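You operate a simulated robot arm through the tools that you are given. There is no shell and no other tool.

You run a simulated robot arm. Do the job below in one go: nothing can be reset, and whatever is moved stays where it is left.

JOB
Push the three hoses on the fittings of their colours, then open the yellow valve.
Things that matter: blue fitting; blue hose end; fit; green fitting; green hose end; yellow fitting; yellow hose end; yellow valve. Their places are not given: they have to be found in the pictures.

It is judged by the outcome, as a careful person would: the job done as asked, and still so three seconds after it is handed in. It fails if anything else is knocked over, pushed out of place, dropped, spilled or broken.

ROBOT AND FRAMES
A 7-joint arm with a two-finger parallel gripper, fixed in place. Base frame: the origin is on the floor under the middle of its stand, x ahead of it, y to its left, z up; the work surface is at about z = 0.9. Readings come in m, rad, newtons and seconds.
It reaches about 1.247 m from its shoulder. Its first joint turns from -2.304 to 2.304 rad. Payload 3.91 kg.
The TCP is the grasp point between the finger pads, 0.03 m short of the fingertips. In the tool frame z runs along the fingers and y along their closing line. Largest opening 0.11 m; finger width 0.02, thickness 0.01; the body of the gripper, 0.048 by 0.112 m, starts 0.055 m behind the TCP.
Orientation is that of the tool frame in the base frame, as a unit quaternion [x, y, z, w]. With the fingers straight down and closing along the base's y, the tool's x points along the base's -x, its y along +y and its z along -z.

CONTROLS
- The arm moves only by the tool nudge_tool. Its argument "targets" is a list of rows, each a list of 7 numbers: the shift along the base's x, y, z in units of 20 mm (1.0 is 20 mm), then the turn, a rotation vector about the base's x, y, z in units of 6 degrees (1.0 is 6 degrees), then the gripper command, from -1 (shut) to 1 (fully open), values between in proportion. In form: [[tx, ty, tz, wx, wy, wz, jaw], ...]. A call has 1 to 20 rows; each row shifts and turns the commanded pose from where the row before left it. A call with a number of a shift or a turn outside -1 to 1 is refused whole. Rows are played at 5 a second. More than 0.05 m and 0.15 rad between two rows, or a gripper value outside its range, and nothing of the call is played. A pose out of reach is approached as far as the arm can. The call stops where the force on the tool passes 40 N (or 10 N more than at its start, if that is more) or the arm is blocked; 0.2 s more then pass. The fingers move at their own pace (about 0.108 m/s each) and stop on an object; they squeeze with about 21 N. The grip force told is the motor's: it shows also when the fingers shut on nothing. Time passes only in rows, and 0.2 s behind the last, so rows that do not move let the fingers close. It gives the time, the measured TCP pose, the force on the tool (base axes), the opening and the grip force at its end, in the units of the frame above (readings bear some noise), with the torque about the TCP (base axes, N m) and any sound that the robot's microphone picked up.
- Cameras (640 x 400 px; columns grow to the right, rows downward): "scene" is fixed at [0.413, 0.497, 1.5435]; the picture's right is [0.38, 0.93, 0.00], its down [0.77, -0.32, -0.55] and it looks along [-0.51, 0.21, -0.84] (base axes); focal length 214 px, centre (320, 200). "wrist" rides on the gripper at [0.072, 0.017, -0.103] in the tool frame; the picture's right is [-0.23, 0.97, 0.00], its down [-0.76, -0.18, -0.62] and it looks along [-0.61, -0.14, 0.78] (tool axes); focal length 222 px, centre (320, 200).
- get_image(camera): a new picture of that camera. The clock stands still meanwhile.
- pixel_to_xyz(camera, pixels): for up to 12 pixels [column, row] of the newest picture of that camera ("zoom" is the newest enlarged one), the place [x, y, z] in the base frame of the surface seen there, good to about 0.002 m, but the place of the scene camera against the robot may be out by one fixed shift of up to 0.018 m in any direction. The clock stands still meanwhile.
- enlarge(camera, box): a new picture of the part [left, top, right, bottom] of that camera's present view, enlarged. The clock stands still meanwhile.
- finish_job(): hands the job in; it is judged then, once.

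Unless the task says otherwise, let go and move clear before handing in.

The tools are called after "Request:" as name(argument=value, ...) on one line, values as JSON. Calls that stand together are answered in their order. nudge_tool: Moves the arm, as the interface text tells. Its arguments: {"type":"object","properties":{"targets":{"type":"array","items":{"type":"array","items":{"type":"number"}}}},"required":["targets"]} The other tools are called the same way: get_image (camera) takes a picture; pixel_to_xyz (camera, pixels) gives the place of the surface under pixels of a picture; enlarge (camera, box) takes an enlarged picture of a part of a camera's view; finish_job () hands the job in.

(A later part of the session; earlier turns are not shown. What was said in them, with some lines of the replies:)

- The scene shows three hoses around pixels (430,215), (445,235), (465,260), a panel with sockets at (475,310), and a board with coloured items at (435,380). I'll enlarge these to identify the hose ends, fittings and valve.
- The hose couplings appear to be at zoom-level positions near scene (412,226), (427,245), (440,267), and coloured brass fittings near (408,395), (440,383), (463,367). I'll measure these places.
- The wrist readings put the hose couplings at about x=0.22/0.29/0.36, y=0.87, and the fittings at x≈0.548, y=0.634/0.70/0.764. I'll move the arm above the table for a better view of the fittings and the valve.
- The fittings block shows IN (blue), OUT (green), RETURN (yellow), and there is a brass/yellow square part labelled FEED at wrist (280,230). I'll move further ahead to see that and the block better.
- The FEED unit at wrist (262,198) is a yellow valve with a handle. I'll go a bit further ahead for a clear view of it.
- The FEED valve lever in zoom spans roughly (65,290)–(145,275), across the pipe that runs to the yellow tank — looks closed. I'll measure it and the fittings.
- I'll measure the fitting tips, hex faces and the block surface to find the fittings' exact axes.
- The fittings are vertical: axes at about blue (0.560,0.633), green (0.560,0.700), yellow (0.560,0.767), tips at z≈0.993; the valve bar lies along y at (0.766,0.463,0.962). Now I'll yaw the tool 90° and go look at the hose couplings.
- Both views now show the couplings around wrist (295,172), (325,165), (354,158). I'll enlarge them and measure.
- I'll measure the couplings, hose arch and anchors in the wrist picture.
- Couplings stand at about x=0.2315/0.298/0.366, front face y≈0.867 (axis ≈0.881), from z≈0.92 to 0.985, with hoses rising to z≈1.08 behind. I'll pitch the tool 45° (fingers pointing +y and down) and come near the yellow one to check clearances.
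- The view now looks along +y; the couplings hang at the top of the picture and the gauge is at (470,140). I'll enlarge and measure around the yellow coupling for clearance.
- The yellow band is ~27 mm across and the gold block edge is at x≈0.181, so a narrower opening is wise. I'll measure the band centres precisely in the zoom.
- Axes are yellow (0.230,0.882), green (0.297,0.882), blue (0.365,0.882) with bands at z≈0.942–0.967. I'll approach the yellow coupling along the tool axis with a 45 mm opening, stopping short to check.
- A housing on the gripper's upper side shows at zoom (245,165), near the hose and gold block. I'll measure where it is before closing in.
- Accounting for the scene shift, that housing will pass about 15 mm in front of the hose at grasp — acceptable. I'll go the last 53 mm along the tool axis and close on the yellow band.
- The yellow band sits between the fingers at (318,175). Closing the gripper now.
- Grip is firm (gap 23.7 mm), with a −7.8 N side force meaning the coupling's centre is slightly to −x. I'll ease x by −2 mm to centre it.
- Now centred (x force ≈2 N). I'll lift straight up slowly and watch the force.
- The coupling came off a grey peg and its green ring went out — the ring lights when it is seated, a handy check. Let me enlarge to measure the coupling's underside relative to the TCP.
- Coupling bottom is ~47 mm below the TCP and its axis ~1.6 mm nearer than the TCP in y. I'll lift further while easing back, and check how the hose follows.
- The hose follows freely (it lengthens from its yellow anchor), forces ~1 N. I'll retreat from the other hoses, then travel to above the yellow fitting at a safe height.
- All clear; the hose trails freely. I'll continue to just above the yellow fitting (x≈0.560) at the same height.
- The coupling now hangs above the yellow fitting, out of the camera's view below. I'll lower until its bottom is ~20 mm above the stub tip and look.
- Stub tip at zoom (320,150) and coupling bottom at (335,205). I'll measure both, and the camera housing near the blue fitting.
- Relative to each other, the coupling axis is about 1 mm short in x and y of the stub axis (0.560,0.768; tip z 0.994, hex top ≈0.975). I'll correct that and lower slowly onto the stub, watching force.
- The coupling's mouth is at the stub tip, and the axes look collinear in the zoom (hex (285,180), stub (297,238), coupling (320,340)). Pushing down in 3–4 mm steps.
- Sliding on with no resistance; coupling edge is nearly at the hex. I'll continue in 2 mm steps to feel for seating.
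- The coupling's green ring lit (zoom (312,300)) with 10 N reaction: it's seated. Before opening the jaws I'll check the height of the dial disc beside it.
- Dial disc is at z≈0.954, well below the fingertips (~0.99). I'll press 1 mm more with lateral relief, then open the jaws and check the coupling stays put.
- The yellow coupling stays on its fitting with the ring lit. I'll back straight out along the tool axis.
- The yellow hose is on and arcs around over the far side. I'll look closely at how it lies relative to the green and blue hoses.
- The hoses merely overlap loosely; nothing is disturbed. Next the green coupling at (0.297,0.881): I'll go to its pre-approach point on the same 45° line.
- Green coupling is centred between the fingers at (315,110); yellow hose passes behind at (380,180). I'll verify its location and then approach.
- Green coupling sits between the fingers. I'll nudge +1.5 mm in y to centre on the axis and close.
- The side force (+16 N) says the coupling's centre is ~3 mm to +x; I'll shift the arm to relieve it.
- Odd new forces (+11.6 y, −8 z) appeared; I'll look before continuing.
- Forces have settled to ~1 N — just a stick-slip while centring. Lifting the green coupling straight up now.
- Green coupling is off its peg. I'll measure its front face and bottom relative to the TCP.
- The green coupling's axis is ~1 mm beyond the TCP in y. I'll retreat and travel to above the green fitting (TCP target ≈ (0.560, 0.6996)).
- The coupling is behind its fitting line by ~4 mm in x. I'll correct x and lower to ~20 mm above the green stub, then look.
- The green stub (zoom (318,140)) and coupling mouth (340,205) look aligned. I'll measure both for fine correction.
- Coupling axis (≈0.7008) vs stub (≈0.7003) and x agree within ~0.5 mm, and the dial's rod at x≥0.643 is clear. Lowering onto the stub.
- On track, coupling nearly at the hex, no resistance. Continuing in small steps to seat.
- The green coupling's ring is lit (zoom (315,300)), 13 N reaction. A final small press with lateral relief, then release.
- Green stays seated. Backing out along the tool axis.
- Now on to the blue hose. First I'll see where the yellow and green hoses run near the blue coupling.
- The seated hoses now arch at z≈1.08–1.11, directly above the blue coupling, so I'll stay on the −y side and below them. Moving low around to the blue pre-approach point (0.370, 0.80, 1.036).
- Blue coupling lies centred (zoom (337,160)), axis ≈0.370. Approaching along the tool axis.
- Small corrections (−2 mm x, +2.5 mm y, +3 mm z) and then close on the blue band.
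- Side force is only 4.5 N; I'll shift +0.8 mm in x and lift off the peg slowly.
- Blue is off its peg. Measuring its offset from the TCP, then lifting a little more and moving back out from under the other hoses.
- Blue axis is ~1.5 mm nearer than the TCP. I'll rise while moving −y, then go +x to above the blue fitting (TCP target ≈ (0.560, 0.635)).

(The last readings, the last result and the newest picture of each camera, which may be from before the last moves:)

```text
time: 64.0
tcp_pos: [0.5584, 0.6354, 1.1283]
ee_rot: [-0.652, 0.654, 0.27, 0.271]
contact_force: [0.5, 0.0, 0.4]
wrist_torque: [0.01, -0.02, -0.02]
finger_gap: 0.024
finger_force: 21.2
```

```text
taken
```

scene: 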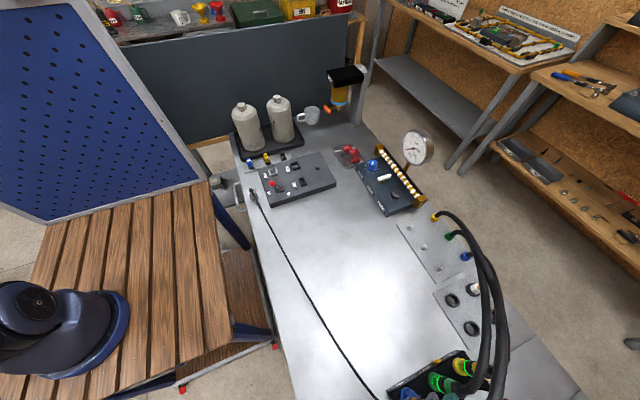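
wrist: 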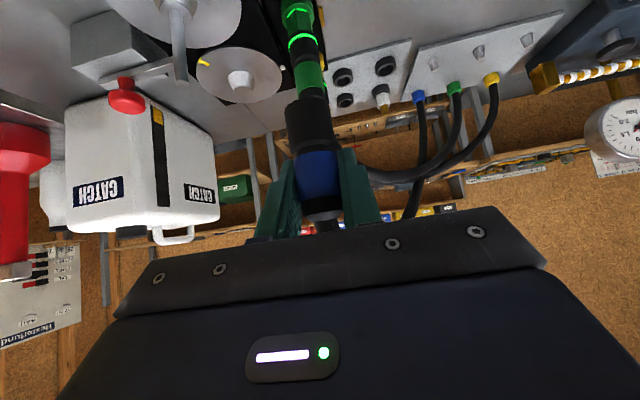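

Positioned above the blue fitting. Lowering to ~20 mm above the stub and checking alignment.

Request:
nudge_tool(targets=[[0.05, 0, -0.8, 0, 0, 0, -1], [0, 0, -0.8, 0, 0, 0, -1], [0, 0, -0.8, 0, 0, 0, -1], [0, 0, -0.75, 0, 0, 0, -1], [0, 0, 0, 0, 0, 0, -1]])

Request:
get_image(camera="wrist")

Request:
enlarge(camera="wrist", box=[200, 0, 400, 200])

```text
time: 65.2
tcp_pos: [0.5592, 0.6361, 1.0622]
ee_rot: [0.653, -0.653, -0.271, -0.27]
contact_force: [-0.5, -0.7, -0.9]
wrist_torque: [0.02, 0.01, -0.03]
finger_gap: 0.0238
finger_force: 20.5
```

```text
taken
```

wrist: 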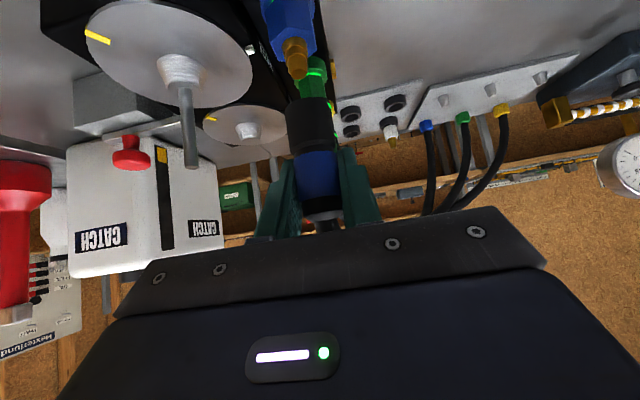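

```text
2.00 times, centred on (300, 100) of wrist
```

zoom: 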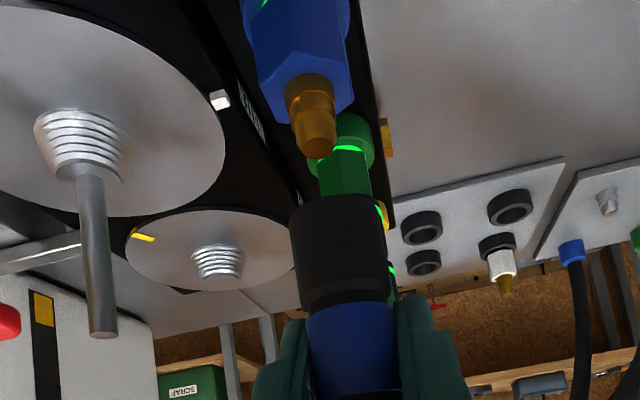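

Request:
pixel_to_xyz(camera="zoom", pixels=[[318, 150], [303, 138], [334, 135], [313, 108], [316, 122], [337, 215], [341, 250], [345, 285], [296, 250], [384, 245], [300, 60], [100, 320]])

```text
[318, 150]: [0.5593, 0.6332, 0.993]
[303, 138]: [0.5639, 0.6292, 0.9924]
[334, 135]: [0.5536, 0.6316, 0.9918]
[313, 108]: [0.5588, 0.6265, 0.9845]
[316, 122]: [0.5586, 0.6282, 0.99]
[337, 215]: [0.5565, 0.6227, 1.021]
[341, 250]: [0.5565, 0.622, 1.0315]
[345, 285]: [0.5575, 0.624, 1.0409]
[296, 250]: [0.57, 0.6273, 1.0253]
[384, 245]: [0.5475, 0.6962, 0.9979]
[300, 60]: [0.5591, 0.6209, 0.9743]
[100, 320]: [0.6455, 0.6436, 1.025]
```

Stub and coupling agree to ~1 mm; I'll shift −0.8 mm in y, +0.4 mm in x and lower onto the blue stub.

Request:
nudge_tool(targets=[[0.02, -0.04, -0.4, 0, 0, 0, -1], [0, 0, -0.4, 0, 0, 0, -1], [0, 0, -0.35, 0, 0, 0, -1], [0, 0, -0.25, 0, 0, 0, -1], [0, 0, -0.2, 0, 0, 0, -1], [0, 0, -0.1, 0, 0, 0, -1]])

Request:
enlarge(camera="wrist", box=[220, 0, 400, 150])

```text
time: 66.6
tcp_pos: [0.5596, 0.635, 1.0296]
ee_rot: [-0.653, 0.654, 0.271, 0.27]
contact_force: [-0.7, -0.3, 0.2]
wrist_torque: [-0.01, 0.01, -0.01]
finger_gap: 0.024
finger_force: 20.7
```

```text
2.67 times, centred on (310, 75) of wrist
```

zoom: 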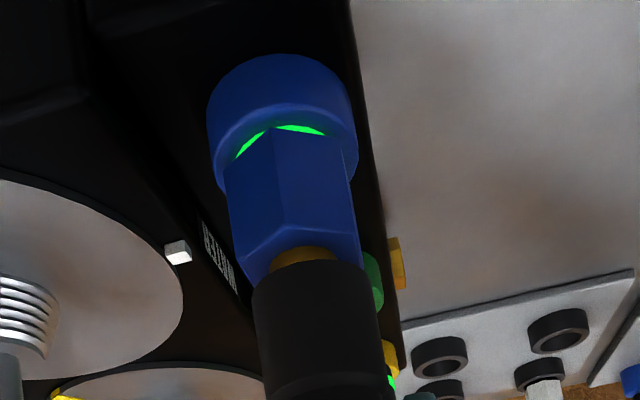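

Sliding on well, no resistance. Pushing the last millimetres.

Request:
nudge_tool(targets=[[0, 0, -0.12, 0, 0, 0, -1], [0, 0, -0.12, 0, 0, 0, -1], [0, 0, -0.12, 0, 0, 0, -1], [0, 0, -0.06, 0, 0, 0, -1], [0, 0, 0, 0, 0, 0, -1]])

Request:
enlarge(camera="wrist", box=[220, 0, 400, 150])

```text
time: 67.8
tcp_pos: [0.5599, 0.6349, 1.0216]
ee_rot: [0.653, -0.653, -0.271, -0.271]
contact_force: [-0.2, -4.0, 23.7]
wrist_torque: [0.01, 0.14, 0.06]
finger_gap: 0.0242
finger_force: 21.1
```

```text
2.67 times, centred on (310, 75) of wrist
```

zoom: 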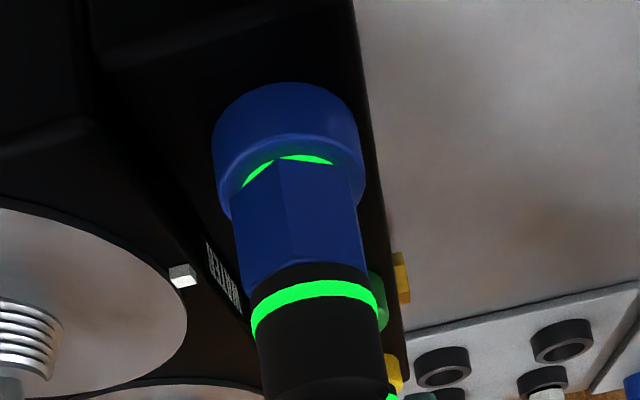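

Blue's ring is lit (zoom (315,305)) with 24 N reaction — seated. Relieving the press and opening the jaws.

Request:
nudge_tool(targets=[[0, -0.03, 0.12, 0, 0, 0, -1], [0, 0, 0.08, 0, 0, 0, -1], [0, 0, 0, 0, 0, 0, -0.4], [0, 0, 0, 0, 0, 0, -0.18], [0, 0, 0, 0, 0, 0, -0.18]])

Request:
get_image(camera="wrist")

```text
time: 69.0
tcp_pos: [0.5593, 0.6338, 1.0219]
ee_rot: [-0.654, 0.654, 0.27, 0.269]
contact_force: [0.7, -0.1, 0.0]
wrist_torque: [0.02, 0.02, 0.0]
finger_gap: 0.0451
finger_force: 0.0
```

```text
taken
```

wrist: 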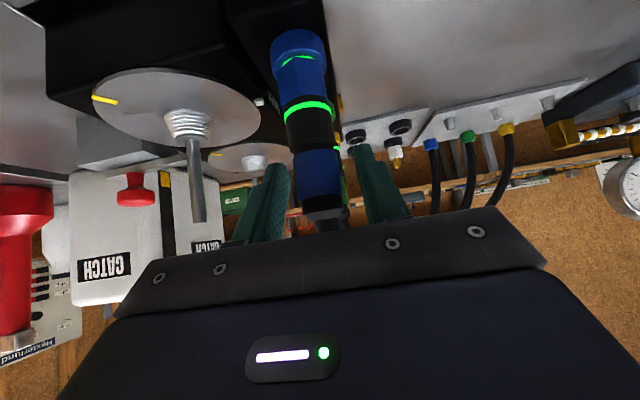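

All three hoses are on. I'll back away along the tool axis and then bring the tool upright near the valve to inspect it.

Request:
nudge_tool(targets=[[0, -0.5, 0.5, 0, 0, 0, -0.18], [0, -0.667, 0.667, 0, 0, 0, -0.18], [0, -0.667, 0.667, 0, 0, 0, -0.18], [0, -0.667, 0.667, 0, 0, 0, -0.18], [0, -0.667, 0.667, 0, 0, 0, -0.18], [0, -0.667, 0.667, 0, 0, 0, -0.18], [0, -0.667, 0.667, 0, 0, 0, -0.18], [0, -0.667, 0.667, 0, 0, 0, -0.18]])

Request:
get_image(camera="scene")

Request:
get_image(camera="wrist")

```text
time: 70.8
tcp_pos: [0.5605, 0.53, 1.1288]
ee_rot: [0.654, -0.653, -0.271, -0.27]
contact_force: [0.5, 0.9, -1.1]
wrist_torque: [0.01, -0.01, 0.0]
finger_gap: 0.0452
finger_force: 0.1
```

```text
taken
```

scene: 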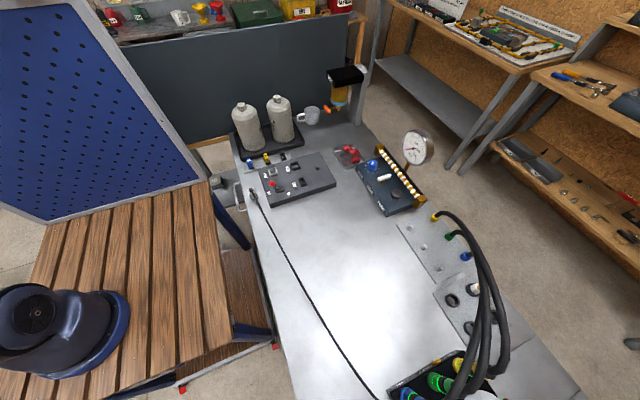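

```text
taken
```

wrist: 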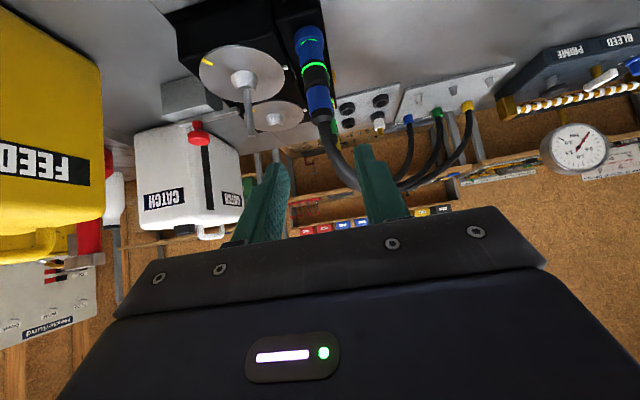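

All three couplings are on. The FEED tank at the left (50,170) looks tall; I'll measure it before moving towards the valve.

Request:
pixel_to_xyz(camera="wrist", pixels=[[50, 60], [95, 80], [95, 200], [50, 215], [20, 230], [40, 245], [100, 210], [90, 240], [60, 20], [10, 60], [185, 215], [140, 200]])

```text
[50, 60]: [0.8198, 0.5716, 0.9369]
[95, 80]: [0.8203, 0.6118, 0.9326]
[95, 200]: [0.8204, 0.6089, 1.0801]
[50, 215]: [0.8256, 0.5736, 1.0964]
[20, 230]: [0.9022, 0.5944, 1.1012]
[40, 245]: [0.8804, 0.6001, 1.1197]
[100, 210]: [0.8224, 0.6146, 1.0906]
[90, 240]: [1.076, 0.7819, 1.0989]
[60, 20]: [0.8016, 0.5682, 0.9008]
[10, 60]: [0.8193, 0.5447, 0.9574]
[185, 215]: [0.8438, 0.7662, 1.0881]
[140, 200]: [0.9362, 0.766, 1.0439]
```

The tank face is at x≈0.82 and reaches z≈1.10, so a straight-down gripper would foul it; my present 45° pose pointing +y should work from the −y side. I'll move there to inspect the valve closely.

Request:
nudge_tool(targets=[[0.9, -0.9, 0, 0, 0, 0, -0.18], [0.9, -0.9, 0, 0, 0, 0, -0.18], [0.9, -0.9, 0, 0, 0, 0, -0.18], [0.9, -0.9, 0, 0, 0, 0, -0.18], [0.9, -0.9, 0, 0, 0, 0, -0.18], [0.9, -0.9, -0.1, 0, 0, 0, -0.18], [0.9, -0.9, -0.1, 0, 0, 0, -0.18], [0.9, -0.9, -0.1, 0, 0, 0, -0.18], [0.9, -0.9, -0.1, 0, 0, 0, -0.18], [0.9, -0.9, -0.1, 0, 0, 0, -0.18], [0, 0, 0, 0, 0, 0, -0.18]])

Request:
get_image(camera="wrist")

Request:
get_image(camera="scene")

```text
time: 73.2
tcp_pos: [0.7422, 0.3476, 1.1182]
ee_rot: [0.653, -0.653, -0.272, -0.27]
contact_force: [0.2, -0.4, -0.3]
wrist_torque: [-0.02, 0.01, -0.02]
finger_gap: 0.045
finger_force: 0.0
```

```text
taken
```

wrist: 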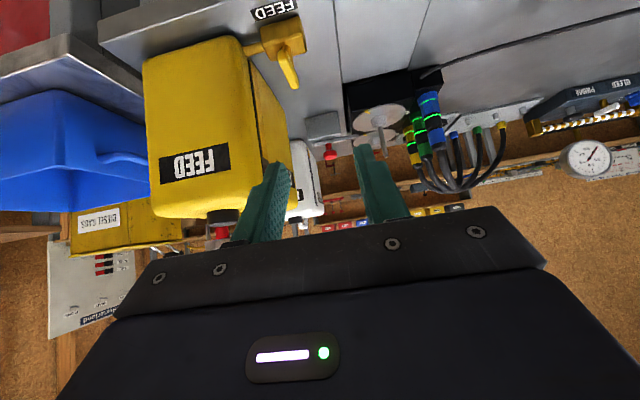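

```text
taken
```

scene: 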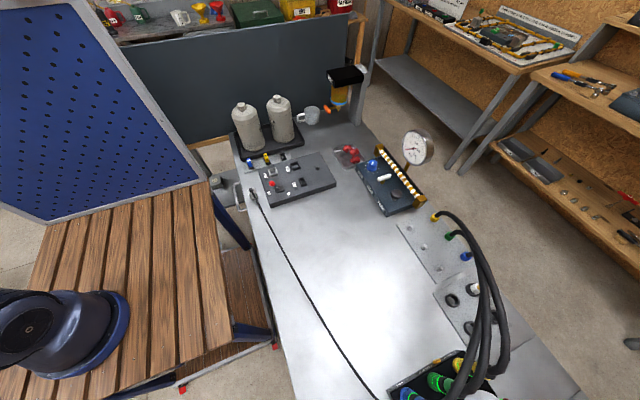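

Request:
enlarge(camera="wrist", box=[220, 0, 380, 110])

Request:
pixel_to_xyz(camera="wrist", pixels=[[150, 80], [240, 50], [248, 60], [170, 205], [250, 80], [285, 100], [230, 45], [265, 40], [230, 190], [270, 160], [240, 200], [145, 150]])

```text
3.64 times, centred on (300, 55) of wrist
```

zoom: 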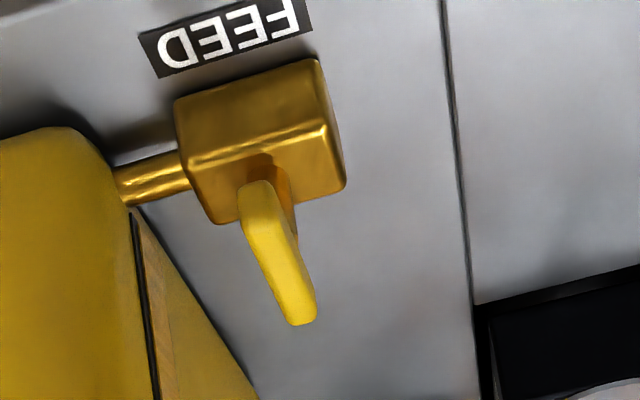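

```text
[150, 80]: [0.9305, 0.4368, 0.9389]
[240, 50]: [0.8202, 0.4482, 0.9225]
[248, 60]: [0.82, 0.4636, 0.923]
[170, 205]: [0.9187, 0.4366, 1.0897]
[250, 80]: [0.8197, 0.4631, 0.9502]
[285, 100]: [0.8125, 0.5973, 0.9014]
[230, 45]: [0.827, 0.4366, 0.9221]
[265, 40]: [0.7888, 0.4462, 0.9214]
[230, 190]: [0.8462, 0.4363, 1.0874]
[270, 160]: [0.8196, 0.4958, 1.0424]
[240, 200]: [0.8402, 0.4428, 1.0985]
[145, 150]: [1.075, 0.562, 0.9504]
```

The lever is a flat bar on a stem above the block, with the pipe running +x into the tank. Measuring the lever in this view.

Request:
pixel_to_xyz(camera="zoom", pixels=[[258, 188], [262, 205], [270, 240], [285, 280], [300, 315], [250, 200], [272, 195], [288, 200], [250, 150], [320, 130], [200, 180], [335, 185]])

```text
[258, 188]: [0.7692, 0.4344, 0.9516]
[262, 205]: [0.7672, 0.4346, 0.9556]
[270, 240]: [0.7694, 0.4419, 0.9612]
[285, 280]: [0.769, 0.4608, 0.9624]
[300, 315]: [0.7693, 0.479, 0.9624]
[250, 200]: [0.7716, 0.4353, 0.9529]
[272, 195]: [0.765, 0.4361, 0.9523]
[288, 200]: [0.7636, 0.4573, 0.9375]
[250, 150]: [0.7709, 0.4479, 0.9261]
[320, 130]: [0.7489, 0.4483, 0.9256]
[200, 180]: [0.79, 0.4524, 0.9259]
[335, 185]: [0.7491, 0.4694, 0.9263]
```

The lever bar spans y≈0.434–0.488 at x≈0.768, z 0.950–0.962, on a stem at (0.768,0.462); the tank's near corner is (0.82,0.436). I'll approach its near half from −y with jaws at ~33 mm.

Request:
nudge_tool(targets=[[0.32, 0.22, -0.89, 0, 0, 0, -0.4], [0.32, 0.22, -0.89, 0, 0, 0, -0.4], [0.32, 0.22, -0.89, 0, 0, 0, -0.4], [0.32, 0.22, -0.89, 0, 0, 0, -0.4], [0, 0.5, -0.5, 0, 0, 0, -0.4], [0, 0.5, -0.5, 0, 0, 0, -0.4], [0, 0.5, -0.5, 0, 0, 0, -0.4], [0, 0, 0, 0, 0, 0, -0.4]])

Request:
get_image(camera="wrist")

Request:
enlarge(camera="wrist", box=[220, 40, 420, 200])

```text
time: 75.0
tcp_pos: [0.7659, 0.3976, 1.0149]
ee_rot: [-0.652, 0.654, 0.271, 0.271]
contact_force: [0.3, -0.7, 0.1]
wrist_torque: [0.01, 0.0, 0.01]
finger_gap: 0.0326
finger_force: 0.1
```

```text
taken
```

wrist: 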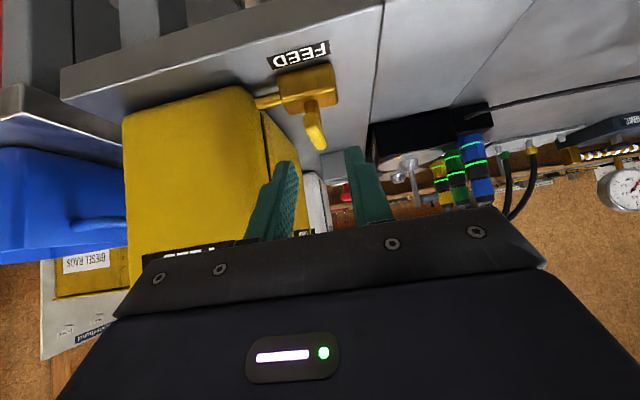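

```text
2.50 times, centred on (320, 120) of wrist
```

zoom: 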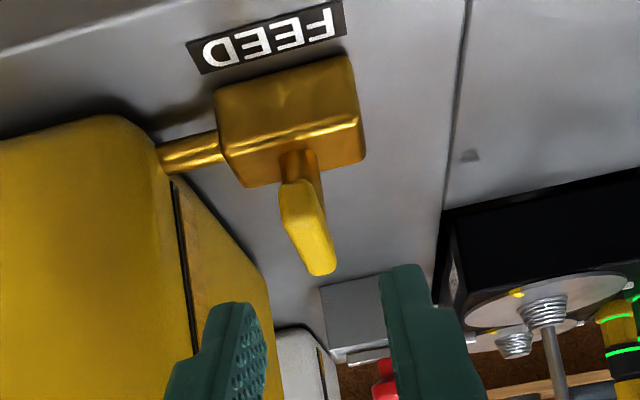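

Lever is nearly centred between the fingers (zoom (308,230)). Advancing along the tool axis to straddle it.

Request:
nudge_tool(targets=[[0.05, 0.605, -0.6, 0, 0, 0, -0.4], [0.03, 0.605, -0.6, 0, 0, 0, -0.4], [0, 0.605, -0.6, 0, 0, 0, -0.4], [0, 0.5, -0.5, 0, 0, 0, -0.4], [0, 0, 0, 0, 0, 0, -0.4]])

Request:
get_image(camera="wrist")

Request:
enlarge(camera="wrist", box=[220, 80, 420, 240])

```text
time: 76.2
tcp_pos: [0.7663, 0.4426, 0.9688]
ee_rot: [0.653, -0.653, -0.272, -0.27]
contact_force: [0.4, -0.3, -0.4]
wrist_torque: [0.01, 0.02, -0.01]
finger_gap: 0.0328
finger_force: 0.1
```

```text
taken
```

wrist: 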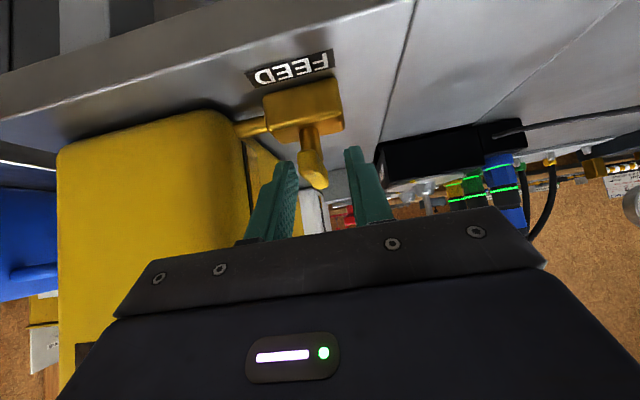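

```text
2.50 times, centred on (320, 160) of wrist
```

zoom: 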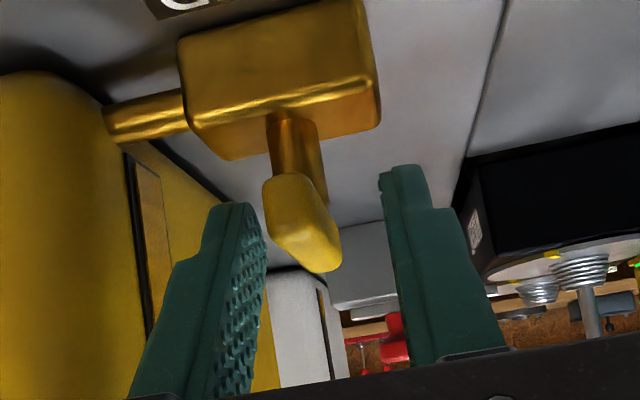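

The bar's near half is between the fingertips, about 2 mm to the left (+x). I'll shift +1.8 mm and close on it.

Request:
nudge_tool(targets=[[0.09, 0.05, -0.05, 0, 0, 0, -0.4], [0, 0, 0, 0, 0, 0, -0.7], [0, 0, 0, 0, 0, 0, -1], [0, 0, 0, 0, 0, 0, -1], [0, 0, 0, 0, 0, 0, -1]])

Request:
enlarge(camera="wrist", box=[220, 80, 420, 240])

```text
time: 77.4
tcp_pos: [0.7699, 0.4451, 0.9684]
ee_rot: [-0.653, 0.654, 0.27, 0.271]
contact_force: [20.2, 5.7, 1.1]
wrist_torque: [0.2, -0.35, -0.34]
finger_gap: 0.0139
finger_force: 44.8
```

```text
2.50 times, centred on (320, 160) of wrist
```

zoom: 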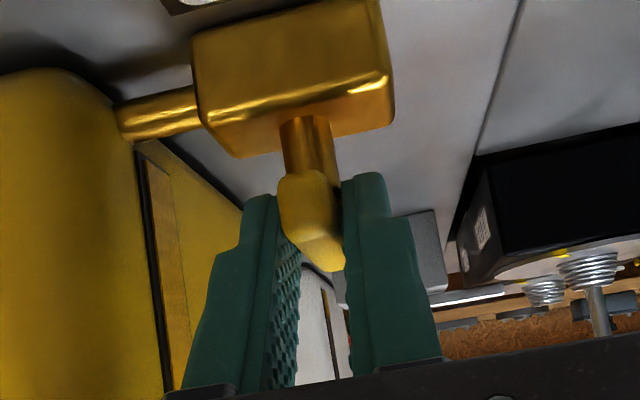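

Gripped (gap 13.9 mm) with 20 N side force, so the bar's centre is ~4 mm further in +x; relieving that.

Request:
nudge_tool(targets=[[0.1, 0, 0, 0, 0, 0, -1], [0.08, 0, 0, 0, 0, 0, -1], [0, 0, 0, 0, 0, 0, -1], [0, 0, 0, 0, 0, 0, -1]])

Request:
enlarge(camera="wrist", box=[220, 80, 420, 240])

```text
time: 78.4
tcp_pos: [0.7709, 0.4432, 0.9686]
ee_rot: [0.655, -0.653, -0.271, -0.268]
contact_force: [-34.5, -21.4, -4.6]
wrist_torque: [-1.05, 0.65, 0.63]
finger_gap: 0.0137
finger_force: 44.8
```

```text
2.50 times, centred on (320, 160) of wrist
```

zoom: 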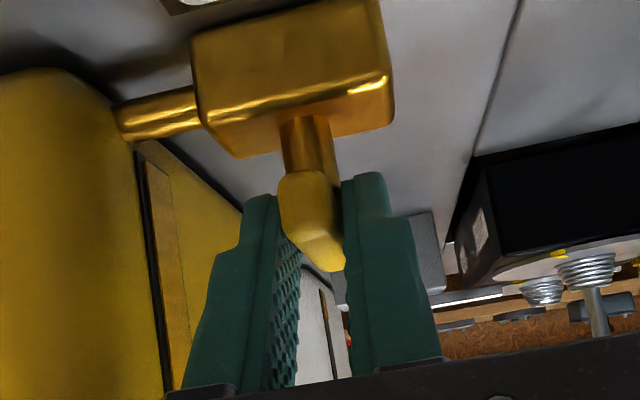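

Overcompensated (−34 N): the stiffness is higher here. Backing off 2.3 mm in x should balance it.

Request:
nudge_tool(targets=[[-0.06, 0, 0, 0, 0, 0, -1], [-0.055, 0, 0, 0, 0, 0, -1], [0, 0, 0, 0, 0, 0, -1], [0, 0, 0, 0, 0, 0, -1]])

```text
time: 79.4
tcp_pos: [0.7699, 0.4439, 0.9686]
ee_rot: [0.654, -0.653, -0.271, -0.269]
contact_force: [-26.5, -24.4, -14.6]
wrist_torque: [-0.87, 0.49, 0.51]
finger_gap: 0.0135
finger_force: 45.1
```

Friction is holding a preload (−26, −24, −15 N). I'll reopen to let it relax and then regrip better centred.

Request:
nudge_tool(targets=[[0, 0, 0, 0, 0, 0, -0.6], [0, 0, 0, 0, 0, 0, -0.5], [0, 0, 0, 0, 0, 0, -0.5]])

Request:
get_image(camera="wrist")

Request:
enlarge(camera="wrist", box=[260, 100, 380, 220])

```text
time: 80.2
tcp_pos: [0.7707, 0.4447, 0.9692]
ee_rot: [-0.652, 0.654, 0.271, 0.271]
contact_force: [-1.5, 0.7, -0.3]
wrist_torque: [0.02, 0.0, -0.01]
finger_gap: 0.0273
finger_force: 0.1
```

```text
taken
```

wrist: 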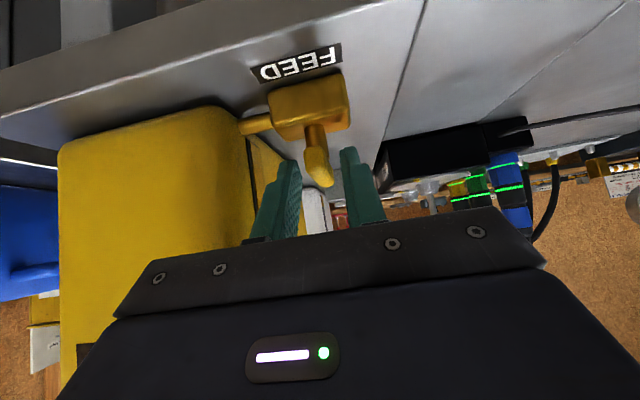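

```text
3.33 times, centred on (320, 160) of wrist
```

zoom: 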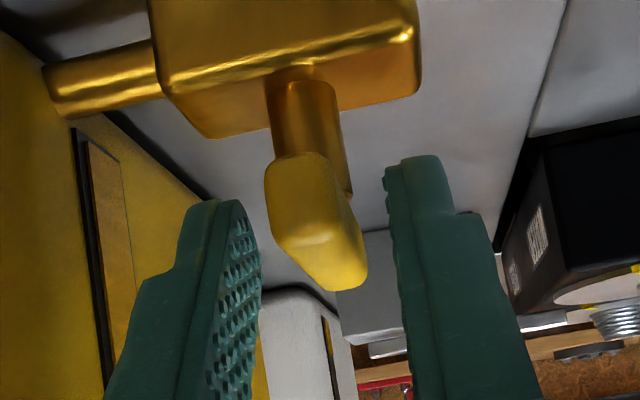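

The lever is unchanged and free now. I'll measure its near face edges against the fingertips for better centring.

Request:
pixel_to_xyz(camera="zoom", pixels=[[272, 195], [305, 190], [336, 190], [320, 270], [310, 230], [290, 210], [230, 215], [405, 175], [300, 120], [280, 180], [330, 180], [345, 260]])

```text
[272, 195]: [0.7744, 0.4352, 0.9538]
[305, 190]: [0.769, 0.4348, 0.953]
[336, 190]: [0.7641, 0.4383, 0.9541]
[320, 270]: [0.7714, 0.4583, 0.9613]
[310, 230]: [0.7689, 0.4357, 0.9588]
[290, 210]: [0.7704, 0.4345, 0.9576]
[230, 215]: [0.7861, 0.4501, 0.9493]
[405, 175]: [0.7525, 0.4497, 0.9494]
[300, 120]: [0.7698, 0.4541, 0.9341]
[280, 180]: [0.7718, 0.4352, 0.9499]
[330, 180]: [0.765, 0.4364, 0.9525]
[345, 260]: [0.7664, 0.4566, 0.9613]
```

Fingertips' midpoint (0.7693) now matches the lever's centre (0.7692). Closing again.

Request:
nudge_tool(targets=[[0, 0, 0, 0, 0, 0, -0.7], [0, 0, 0, 0, 0, 0, -0.8], [0, 0, 0, 0, 0, 0, -1], [0, 0, 0, 0, 0, 0, -1]])

```text
time: 81.2
tcp_pos: [0.7702, 0.4464, 0.9696]
ee_rot: [-0.653, 0.653, 0.271, 0.271]
contact_force: [-6.0, -2.8, 0.1]
wrist_torque: [0.09, -0.02, 0.1]
finger_gap: 0.0136
finger_force: 45.5
```

Well centred now (6 N). I'll test turning clockwise (−z) by 6° about the stem and read the torque.

Request:
nudge_tool(targets=[[-0.04, 0.002, 0, 0, 0, -0.5, -1], [-0.04, 0.002, 0, 0, 0, -0.5, -1], [0, 0, 0, 0, 0, 0, -1]])

Request:
enlarge(camera="wrist", box=[220, 60, 420, 220])

```text
time: 82.0
tcp_pos: [0.7686, 0.4444, 0.9696]
ee_rot: [-0.618, 0.687, 0.255, 0.284]
contact_force: [-0.9, 0.3, -2.2]
wrist_torque: [-1.36, 0.25, 1.65]
finger_gap: 0.0151
finger_force: 44.7
```

```text
2.50 times, centred on (320, 140) of wrist
```

zoom: 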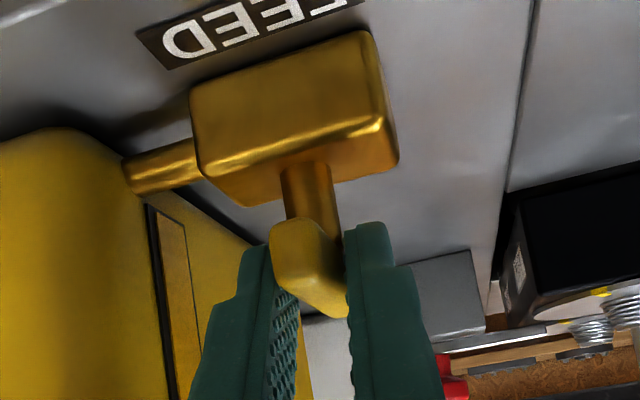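

Clockwise is resisted (+1.65 N·m, jaws being wedged open to 15 mm), so it opens the other way. I'll return and try counter-clockwise gently.

Request:
nudge_tool(targets=[[0.04, -0.002, 0, 0, 0, 0.5, -1], [0.04, -0.002, 0, 0, 0, 0.5, -1], [0, 0, 0, 0, 0, 0, -1]])

Request:
nudge_tool(targets=[[0.04, 0.002, 0, 0, 0, 0.5, -1], [0.04, 0.002, 0, 0, 0, 0.5, -1], [0, 0, 0, 0, 0, 0, -1]])

Request:
get_image(camera="wrist")

Request:
enlarge(camera="wrist", box=[220, 60, 420, 220])

```text
time: 82.8
tcp_pos: [0.7702, 0.4434, 0.9685]
ee_rot: [-0.653, 0.654, 0.27, 0.271]
contact_force: [-3.7, -6.9, 3.5]
wrist_torque: [0.32, 0.07, 0.09]
finger_gap: 0.0138
finger_force: 45.3
```

```text
time: 83.6
tcp_pos: [0.772, 0.4452, 0.9692]
ee_rot: [0.687, -0.618, -0.285, -0.256]
contact_force: [-8.6, -8.5, 10.1]
wrist_torque: [0.33, 0.15, 0.17]
finger_gap: 0.0135
finger_force: 45.3
```

```text
taken
```

wrist: 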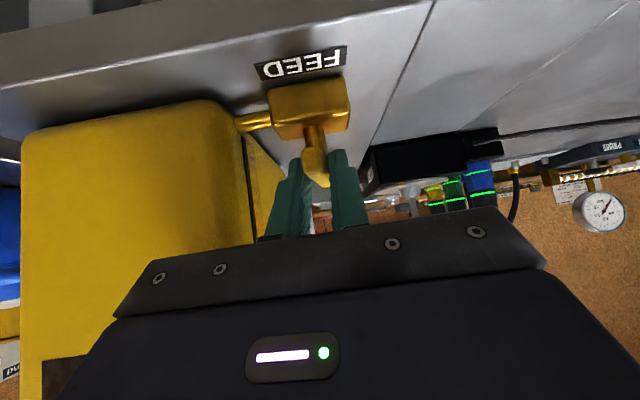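

```text
2.50 times, centred on (320, 140) of wrist
```

zoom: 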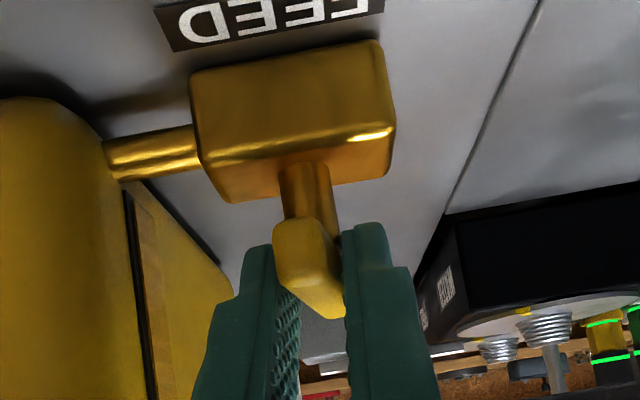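

Counter-clockwise moves freely (0.17 N·m, gap unchanged), so that's the opening direction. The tank blocks a full turn in this grip, so I'll release, back off, and then push the lever's near end round with closed fingertips.

Request:
nudge_tool(targets=[[0, 0, 0, 0, 0, 0, -0.6], [0, 0, 0, 0, 0, 0, -0.5], [0, 0, 0, 0, 0, 0, -0.5], [0.05, -0.5, 0.5, 0, 0, 0, -0.5], [0.05, -0.6, 0.6, 0, 0, 0, -0.5], [0.05, -0.6, 0.6, 0, 0, 0, -0.5], [0.05, -0.6, 0.6, 0, 0, 0, -0.5], [0.0, -0.6, 0.6, 0, 0, -0.5, -0.8], [0.0, 0, 0, 0, 0, -0.5, -1], [0, 0, 0, 0, 0, 0, -1]])

Request:
get_image(camera="wrist")

Request:
enlarge(camera="wrist", box=[220, 0, 420, 160])

```text
time: 85.8
tcp_pos: [0.7781, 0.3873, 1.0262]
ee_rot: [-0.653, 0.654, 0.271, 0.27]
contact_force: [-0.3, 0.4, -0.3]
wrist_torque: [0.0, -0.01, 0.02]
finger_gap: 0.0001
finger_force: 20.8
```

```text
taken
```

wrist: 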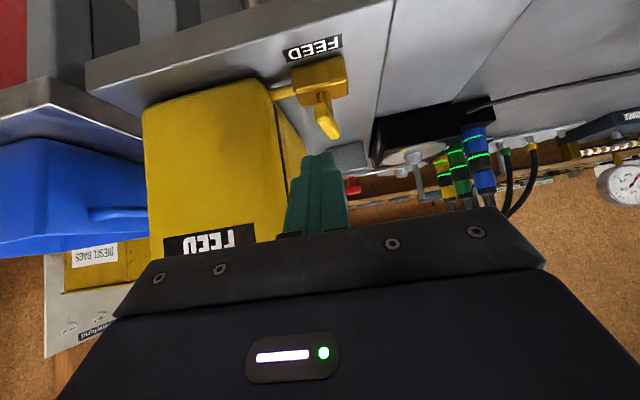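

```text
2.50 times, centred on (320, 80) of wrist
```

zoom: 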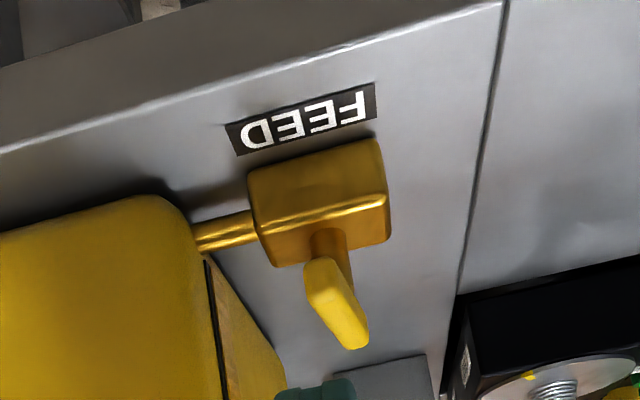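

Lever has turned slightly and fingers are closed. Measuring its two ends to plan the push.

Request:
pixel_to_xyz(camera="zoom", pixels=[[312, 265], [322, 270], [336, 268], [325, 285], [345, 325], [358, 342], [330, 240], [310, 280], [335, 335], [368, 335]])

```text
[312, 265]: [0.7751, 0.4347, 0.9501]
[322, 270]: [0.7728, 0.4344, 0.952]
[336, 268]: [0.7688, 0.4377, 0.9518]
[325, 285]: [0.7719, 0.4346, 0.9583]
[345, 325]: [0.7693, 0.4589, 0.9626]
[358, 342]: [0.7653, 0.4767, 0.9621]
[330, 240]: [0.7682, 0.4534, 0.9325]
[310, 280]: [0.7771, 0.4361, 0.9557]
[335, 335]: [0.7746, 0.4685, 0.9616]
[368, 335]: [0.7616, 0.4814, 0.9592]
```

Lever is at ≈8° (near end (0.7725,0.4345)). I'll place the closed fingertips on its −x side near the end, stopping just short of contact.

Request:
nudge_tool(targets=[[-0.468, -0.205, -0.937, 0, 0, 0, -1], [-0.468, -0.205, -0.937, 0, 0, 0, -1], [-0.468, -0.205, -0.937, 0, 0, 0, -1], [0, 0.6, 0, 0, 0, 0, -1], [0, 0.6, 0, 0, 0, 0, -1], [0, 0.6, 0, 0, 0, 0, -1], [0, 0.38, 0, 0, 0, 0, -1], [0, 0, 0, 0, 0, 0, -1]])

Request:
get_image(camera="wrist")

Request:
enlarge(camera="wrist", box=[220, 80, 420, 240])

```text
time: 87.6
tcp_pos: [0.7478, 0.4185, 0.9717]
ee_rot: [0.653, -0.653, -0.271, -0.27]
contact_force: [0.9, 0.0, -0.2]
wrist_torque: [-0.02, 0.03, 0.01]
finger_gap: 0.0003
finger_force: 20.7
```

```text
taken
```

wrist: 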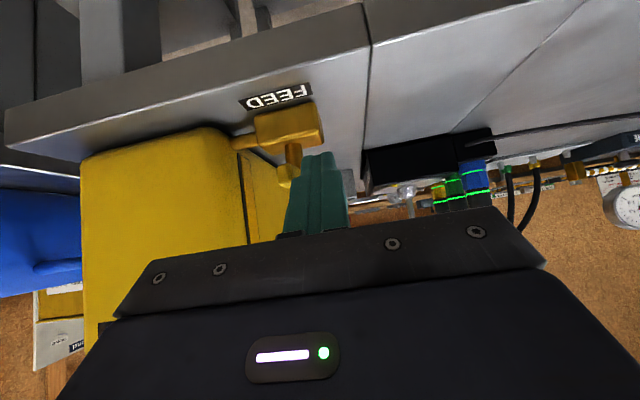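

```text
2.50 times, centred on (320, 160) of wrist
```

zoom: 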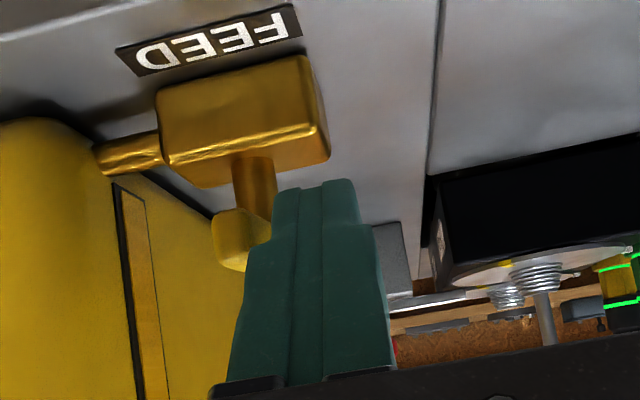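

The fingertips are beside the lever's near end on its −x side. Pushing gently in +x.

Request:
nudge_tool(targets=[[0.25, 0, 0, 0, 0, 0, -1], [0.25, 0, 0, 0, 0, 0, -1], [0.25, 0, 0, 0, 0, 0, -1]])

Request:
enlarge(camera="wrist", box=[220, 80, 420, 240])

```text
time: 88.4
tcp_pos: [0.7628, 0.4176, 0.9721]
ee_rot: [-0.653, 0.653, 0.272, 0.27]
contact_force: [-1.4, -2.0, -1.7]
wrist_torque: [-0.08, 0.04, 0.02]
finger_gap: 0.0
finger_force: 20.8
```

```text
2.50 times, centred on (320, 160) of wrist
```

zoom: 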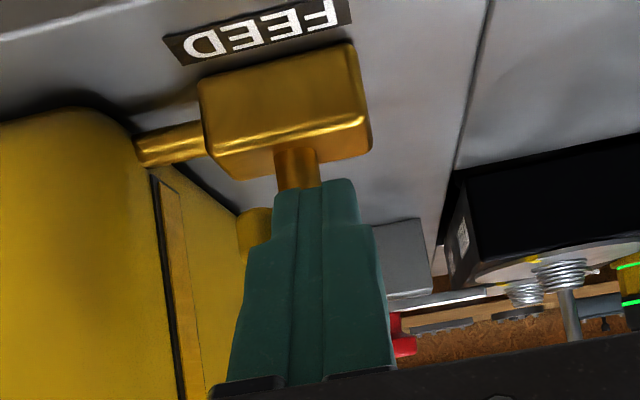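

The lever is moving with only ~2 N. Continuing +x, then curving +y.

Request:
nudge_tool(targets=[[0.28, 0, 0, 0, 0, 0, -1], [0.28, 0.0, 0, 0, 0, 0, -1], [0.2, 0.1, 0, 0, 0, 0, -1], [0.1, 0.15, 0, 0, 0, 0, -1]])

Request:
get_image(camera="wrist")

Request:
enlarge(camera="wrist", box=[220, 80, 420, 240])

```text
time: 89.4
tcp_pos: [0.7813, 0.424, 0.9716]
ee_rot: [-0.653, 0.655, 0.269, 0.27]
contact_force: [0.4, -1.2, 0.0]
wrist_torque: [-0.03, 0.0, -0.03]
finger_gap: 0.0
finger_force: 21.3
```

```text
taken
```

wrist: 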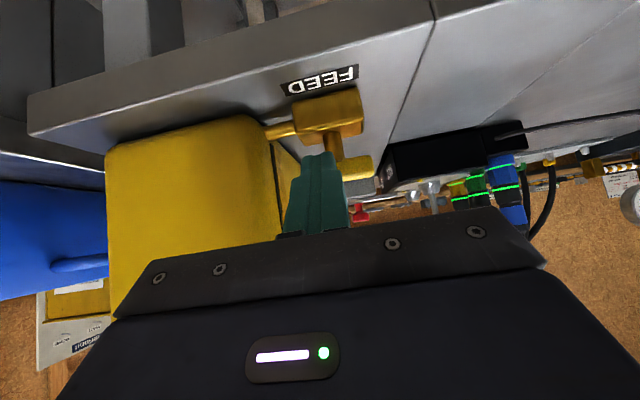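

```text
2.50 times, centred on (320, 160) of wrist
```

zoom: 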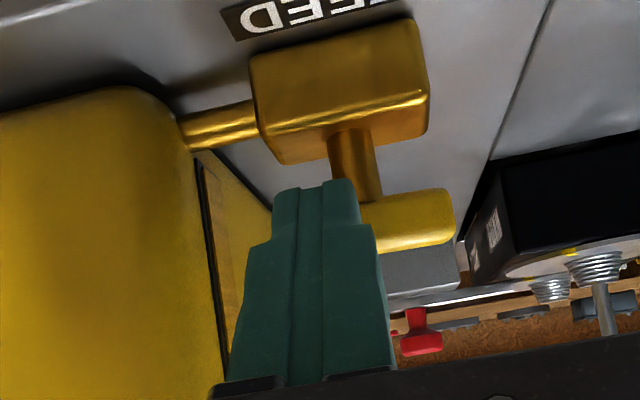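

The lever is nearly in line with the pipe now (other half visible at zoom (410,220)). Pushing +y in 2 mm steps to the end.

Request:
nudge_tool(targets=[[0, 0.1, 0, 0, 0, 0, -1], [0, 0.1, 0, 0, 0, 0, -1], [0, 0, 0, 0, 0, 0, -1]])

Request:
enlarge(camera="wrist", box=[220, 80, 420, 240])

Request:
pixel_to_xyz(camera="zoom", pixels=[[385, 225], [410, 222], [440, 215], [385, 245], [415, 240], [445, 235], [350, 150], [390, 215]])

```text
time: 90.2
tcp_pos: [0.7822, 0.4268, 0.971]
ee_rot: [-0.653, 0.654, 0.27, 0.269]
contact_force: [-5.8, -31.8, -0.2]
wrist_torque: [-0.42, -0.29, 0.13]
finger_gap: 0.0
finger_force: 21.0
```

```text
2.50 times, centred on (320, 160) of wrist
```

zoom: 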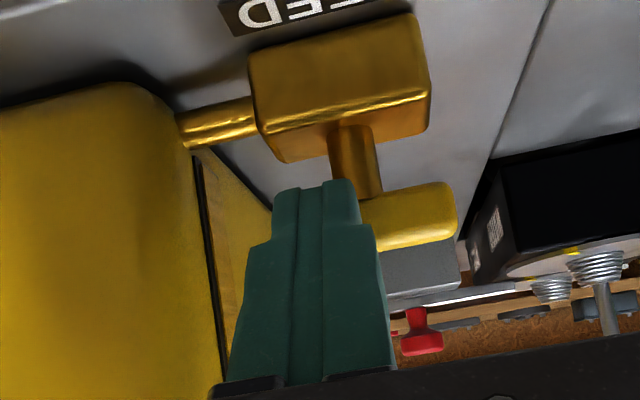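

```text
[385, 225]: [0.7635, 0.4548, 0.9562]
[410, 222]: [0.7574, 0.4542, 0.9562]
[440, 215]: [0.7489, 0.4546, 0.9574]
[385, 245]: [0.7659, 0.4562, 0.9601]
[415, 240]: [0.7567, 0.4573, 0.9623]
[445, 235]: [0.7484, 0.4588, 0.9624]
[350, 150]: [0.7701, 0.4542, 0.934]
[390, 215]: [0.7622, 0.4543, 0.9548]
```

The lever now lies along x (near face y≈0.4545 all along) and a 32 N stop is felt — valve open in line with the pipe. Backing off and checking.

Request:
nudge_tool(targets=[[0, -0.3, 0, 0, 0, 0, -1], [0, -0.7, 0.2, 0, 0, 0, -1], [0, -0.8, 0.6, 0, 0, 0, -1], [0, -0.8, 0.8, 0, 0, 0, -1], [0, -0.6, 0.9, 0, 0, 0, -1], [0, -0.4, 0.9, 0, 0, 0, -1], [0, -0.2, 0.9, 0, 0, 0, -1], [0, 0, 0.9, 0, 0, 0, -1]])

Request:
get_image(camera="wrist")

Request:
enlarge(camera="wrist", box=[220, 0, 440, 180])

Request:
get_image(camera="scene")

```text
time: 92.0
tcp_pos: [0.7785, 0.3526, 1.0767]
ee_rot: [0.654, -0.653, -0.271, -0.27]
contact_force: [0.0, -0.5, 0.2]
wrist_torque: [0.05, 0.03, 0.0]
finger_gap: 0.0001
finger_force: 21.1
```

```text
taken
```

wrist: 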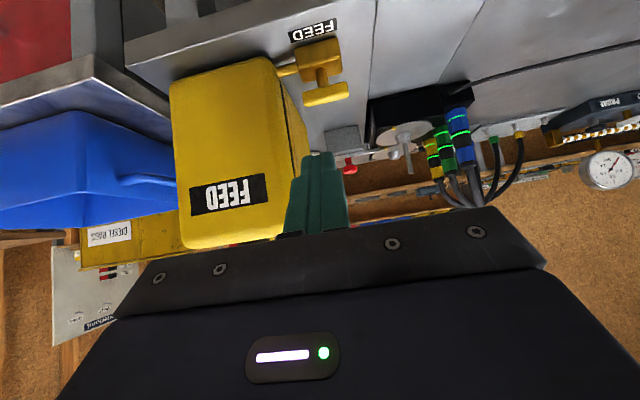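

```text
2.22 times, centred on (330, 90) of wrist
```

zoom: 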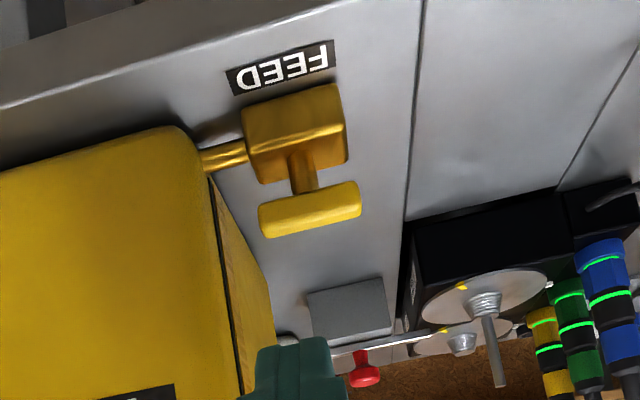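

```text
taken
```

scene: 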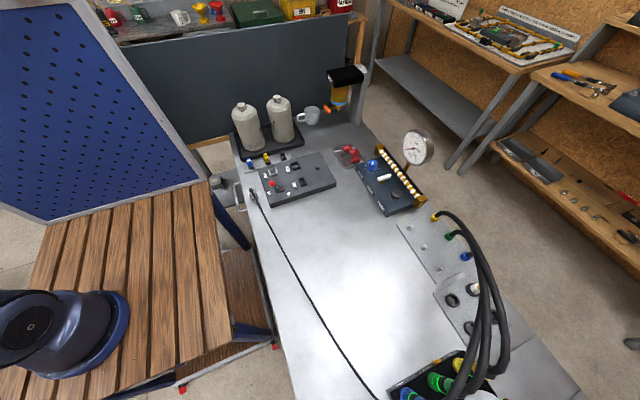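

The lever is in line with the pipe, and rings at the fittings look lit (zoom (545,350), (575,325), (610,300)). I'll enlarge the fittings in both cameras for a last check.

Request:
enlarge(camera="wrist", box=[400, 70, 520, 220])

Request:
enlarge(camera="scene", box=[380, 320, 540, 400])

Request:
nudge_tool(targets=[[-0.5, 0, 0.8, 0, 0, 0, 0], [-0.8, 0, 0.8, 0, 0, 0, 0], [-0.8, 0, 0.8, 0, 0, 0, 0], [-0.8, 0, 0.5, 0, 0, 0, 0], [-0.8, 0, 0.5, 0, 0, 0, 0], [0, 0, 0, 0, 0, 0, 0], [0, 0, 0, 0, 0, 0, 0]])

Request:
get_image(camera="wrist")

```text
2.67 times, centred on (460, 145) of wrist
```

zoom: 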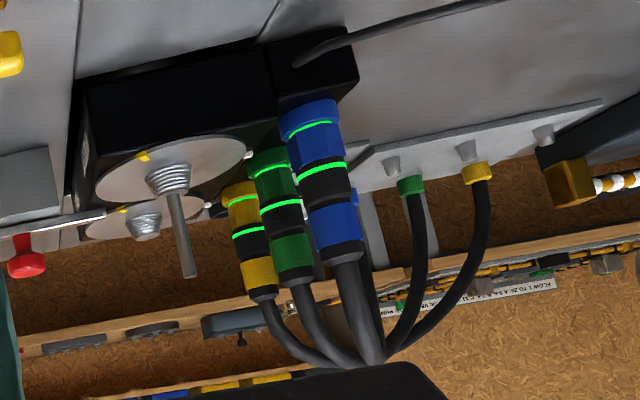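

```text
4.00 times, centred on (460, 360) of scene
```

zoom: 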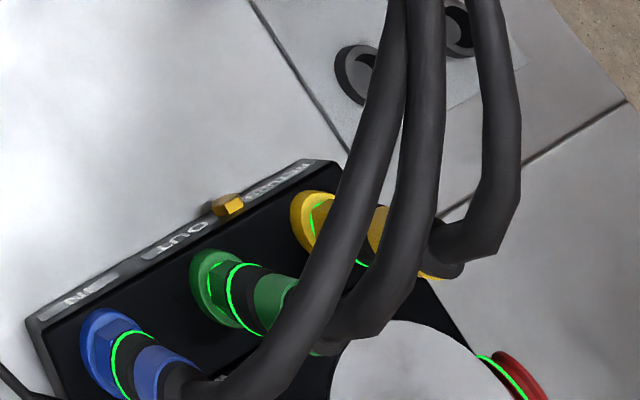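

```text
time: 93.6
tcp_pos: [0.7048, 0.3504, 1.1427]
ee_rot: [0.653, -0.653, -0.271, -0.27]
contact_force: [0.3, 0.6, -0.2]
wrist_torque: [0.01, 0.0, 0.03]
finger_gap: 0.0549
finger_force: 0.1
```

```text
taken
```

wrist: 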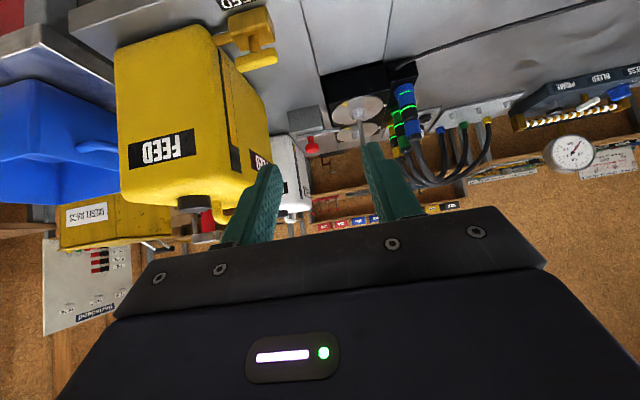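

All three couplings sit on their own-coloured fittings with the rings lit (blue, green and yellow in both zooms). The FEED lever lies in line with its pipe, and the arm is clear with nothing else disturbed, so I'm handing in the job.

Request:
finish_job()

```text
The job is handed in.
```

The three hoses are on the fittings of their colours, the yellow FEED valve is open, and the job is handed in. I have not been told the result of the judging.

- **Hoses:** the yellow, green and blue couplings were pushed on until their rings lit green. All three were still lit in the last close-up pictures.
- **Valve:** the only yellow-handled valve I found is the one labelled FEED, beside the yellow tank, so I took that as the yellow valve. It would not turn clockwise, so I pushed the lever counter-clockwise until it hit its stop. It now lies in line with the pipe.
- **Surroundings:** nothing in the last pictures looked knocked over or moved. The hoses lie loosely across each other between their anchors and the fittings.
- **Arm:** the gripper is open, holding nothing, and clear of the hoses and the valve.
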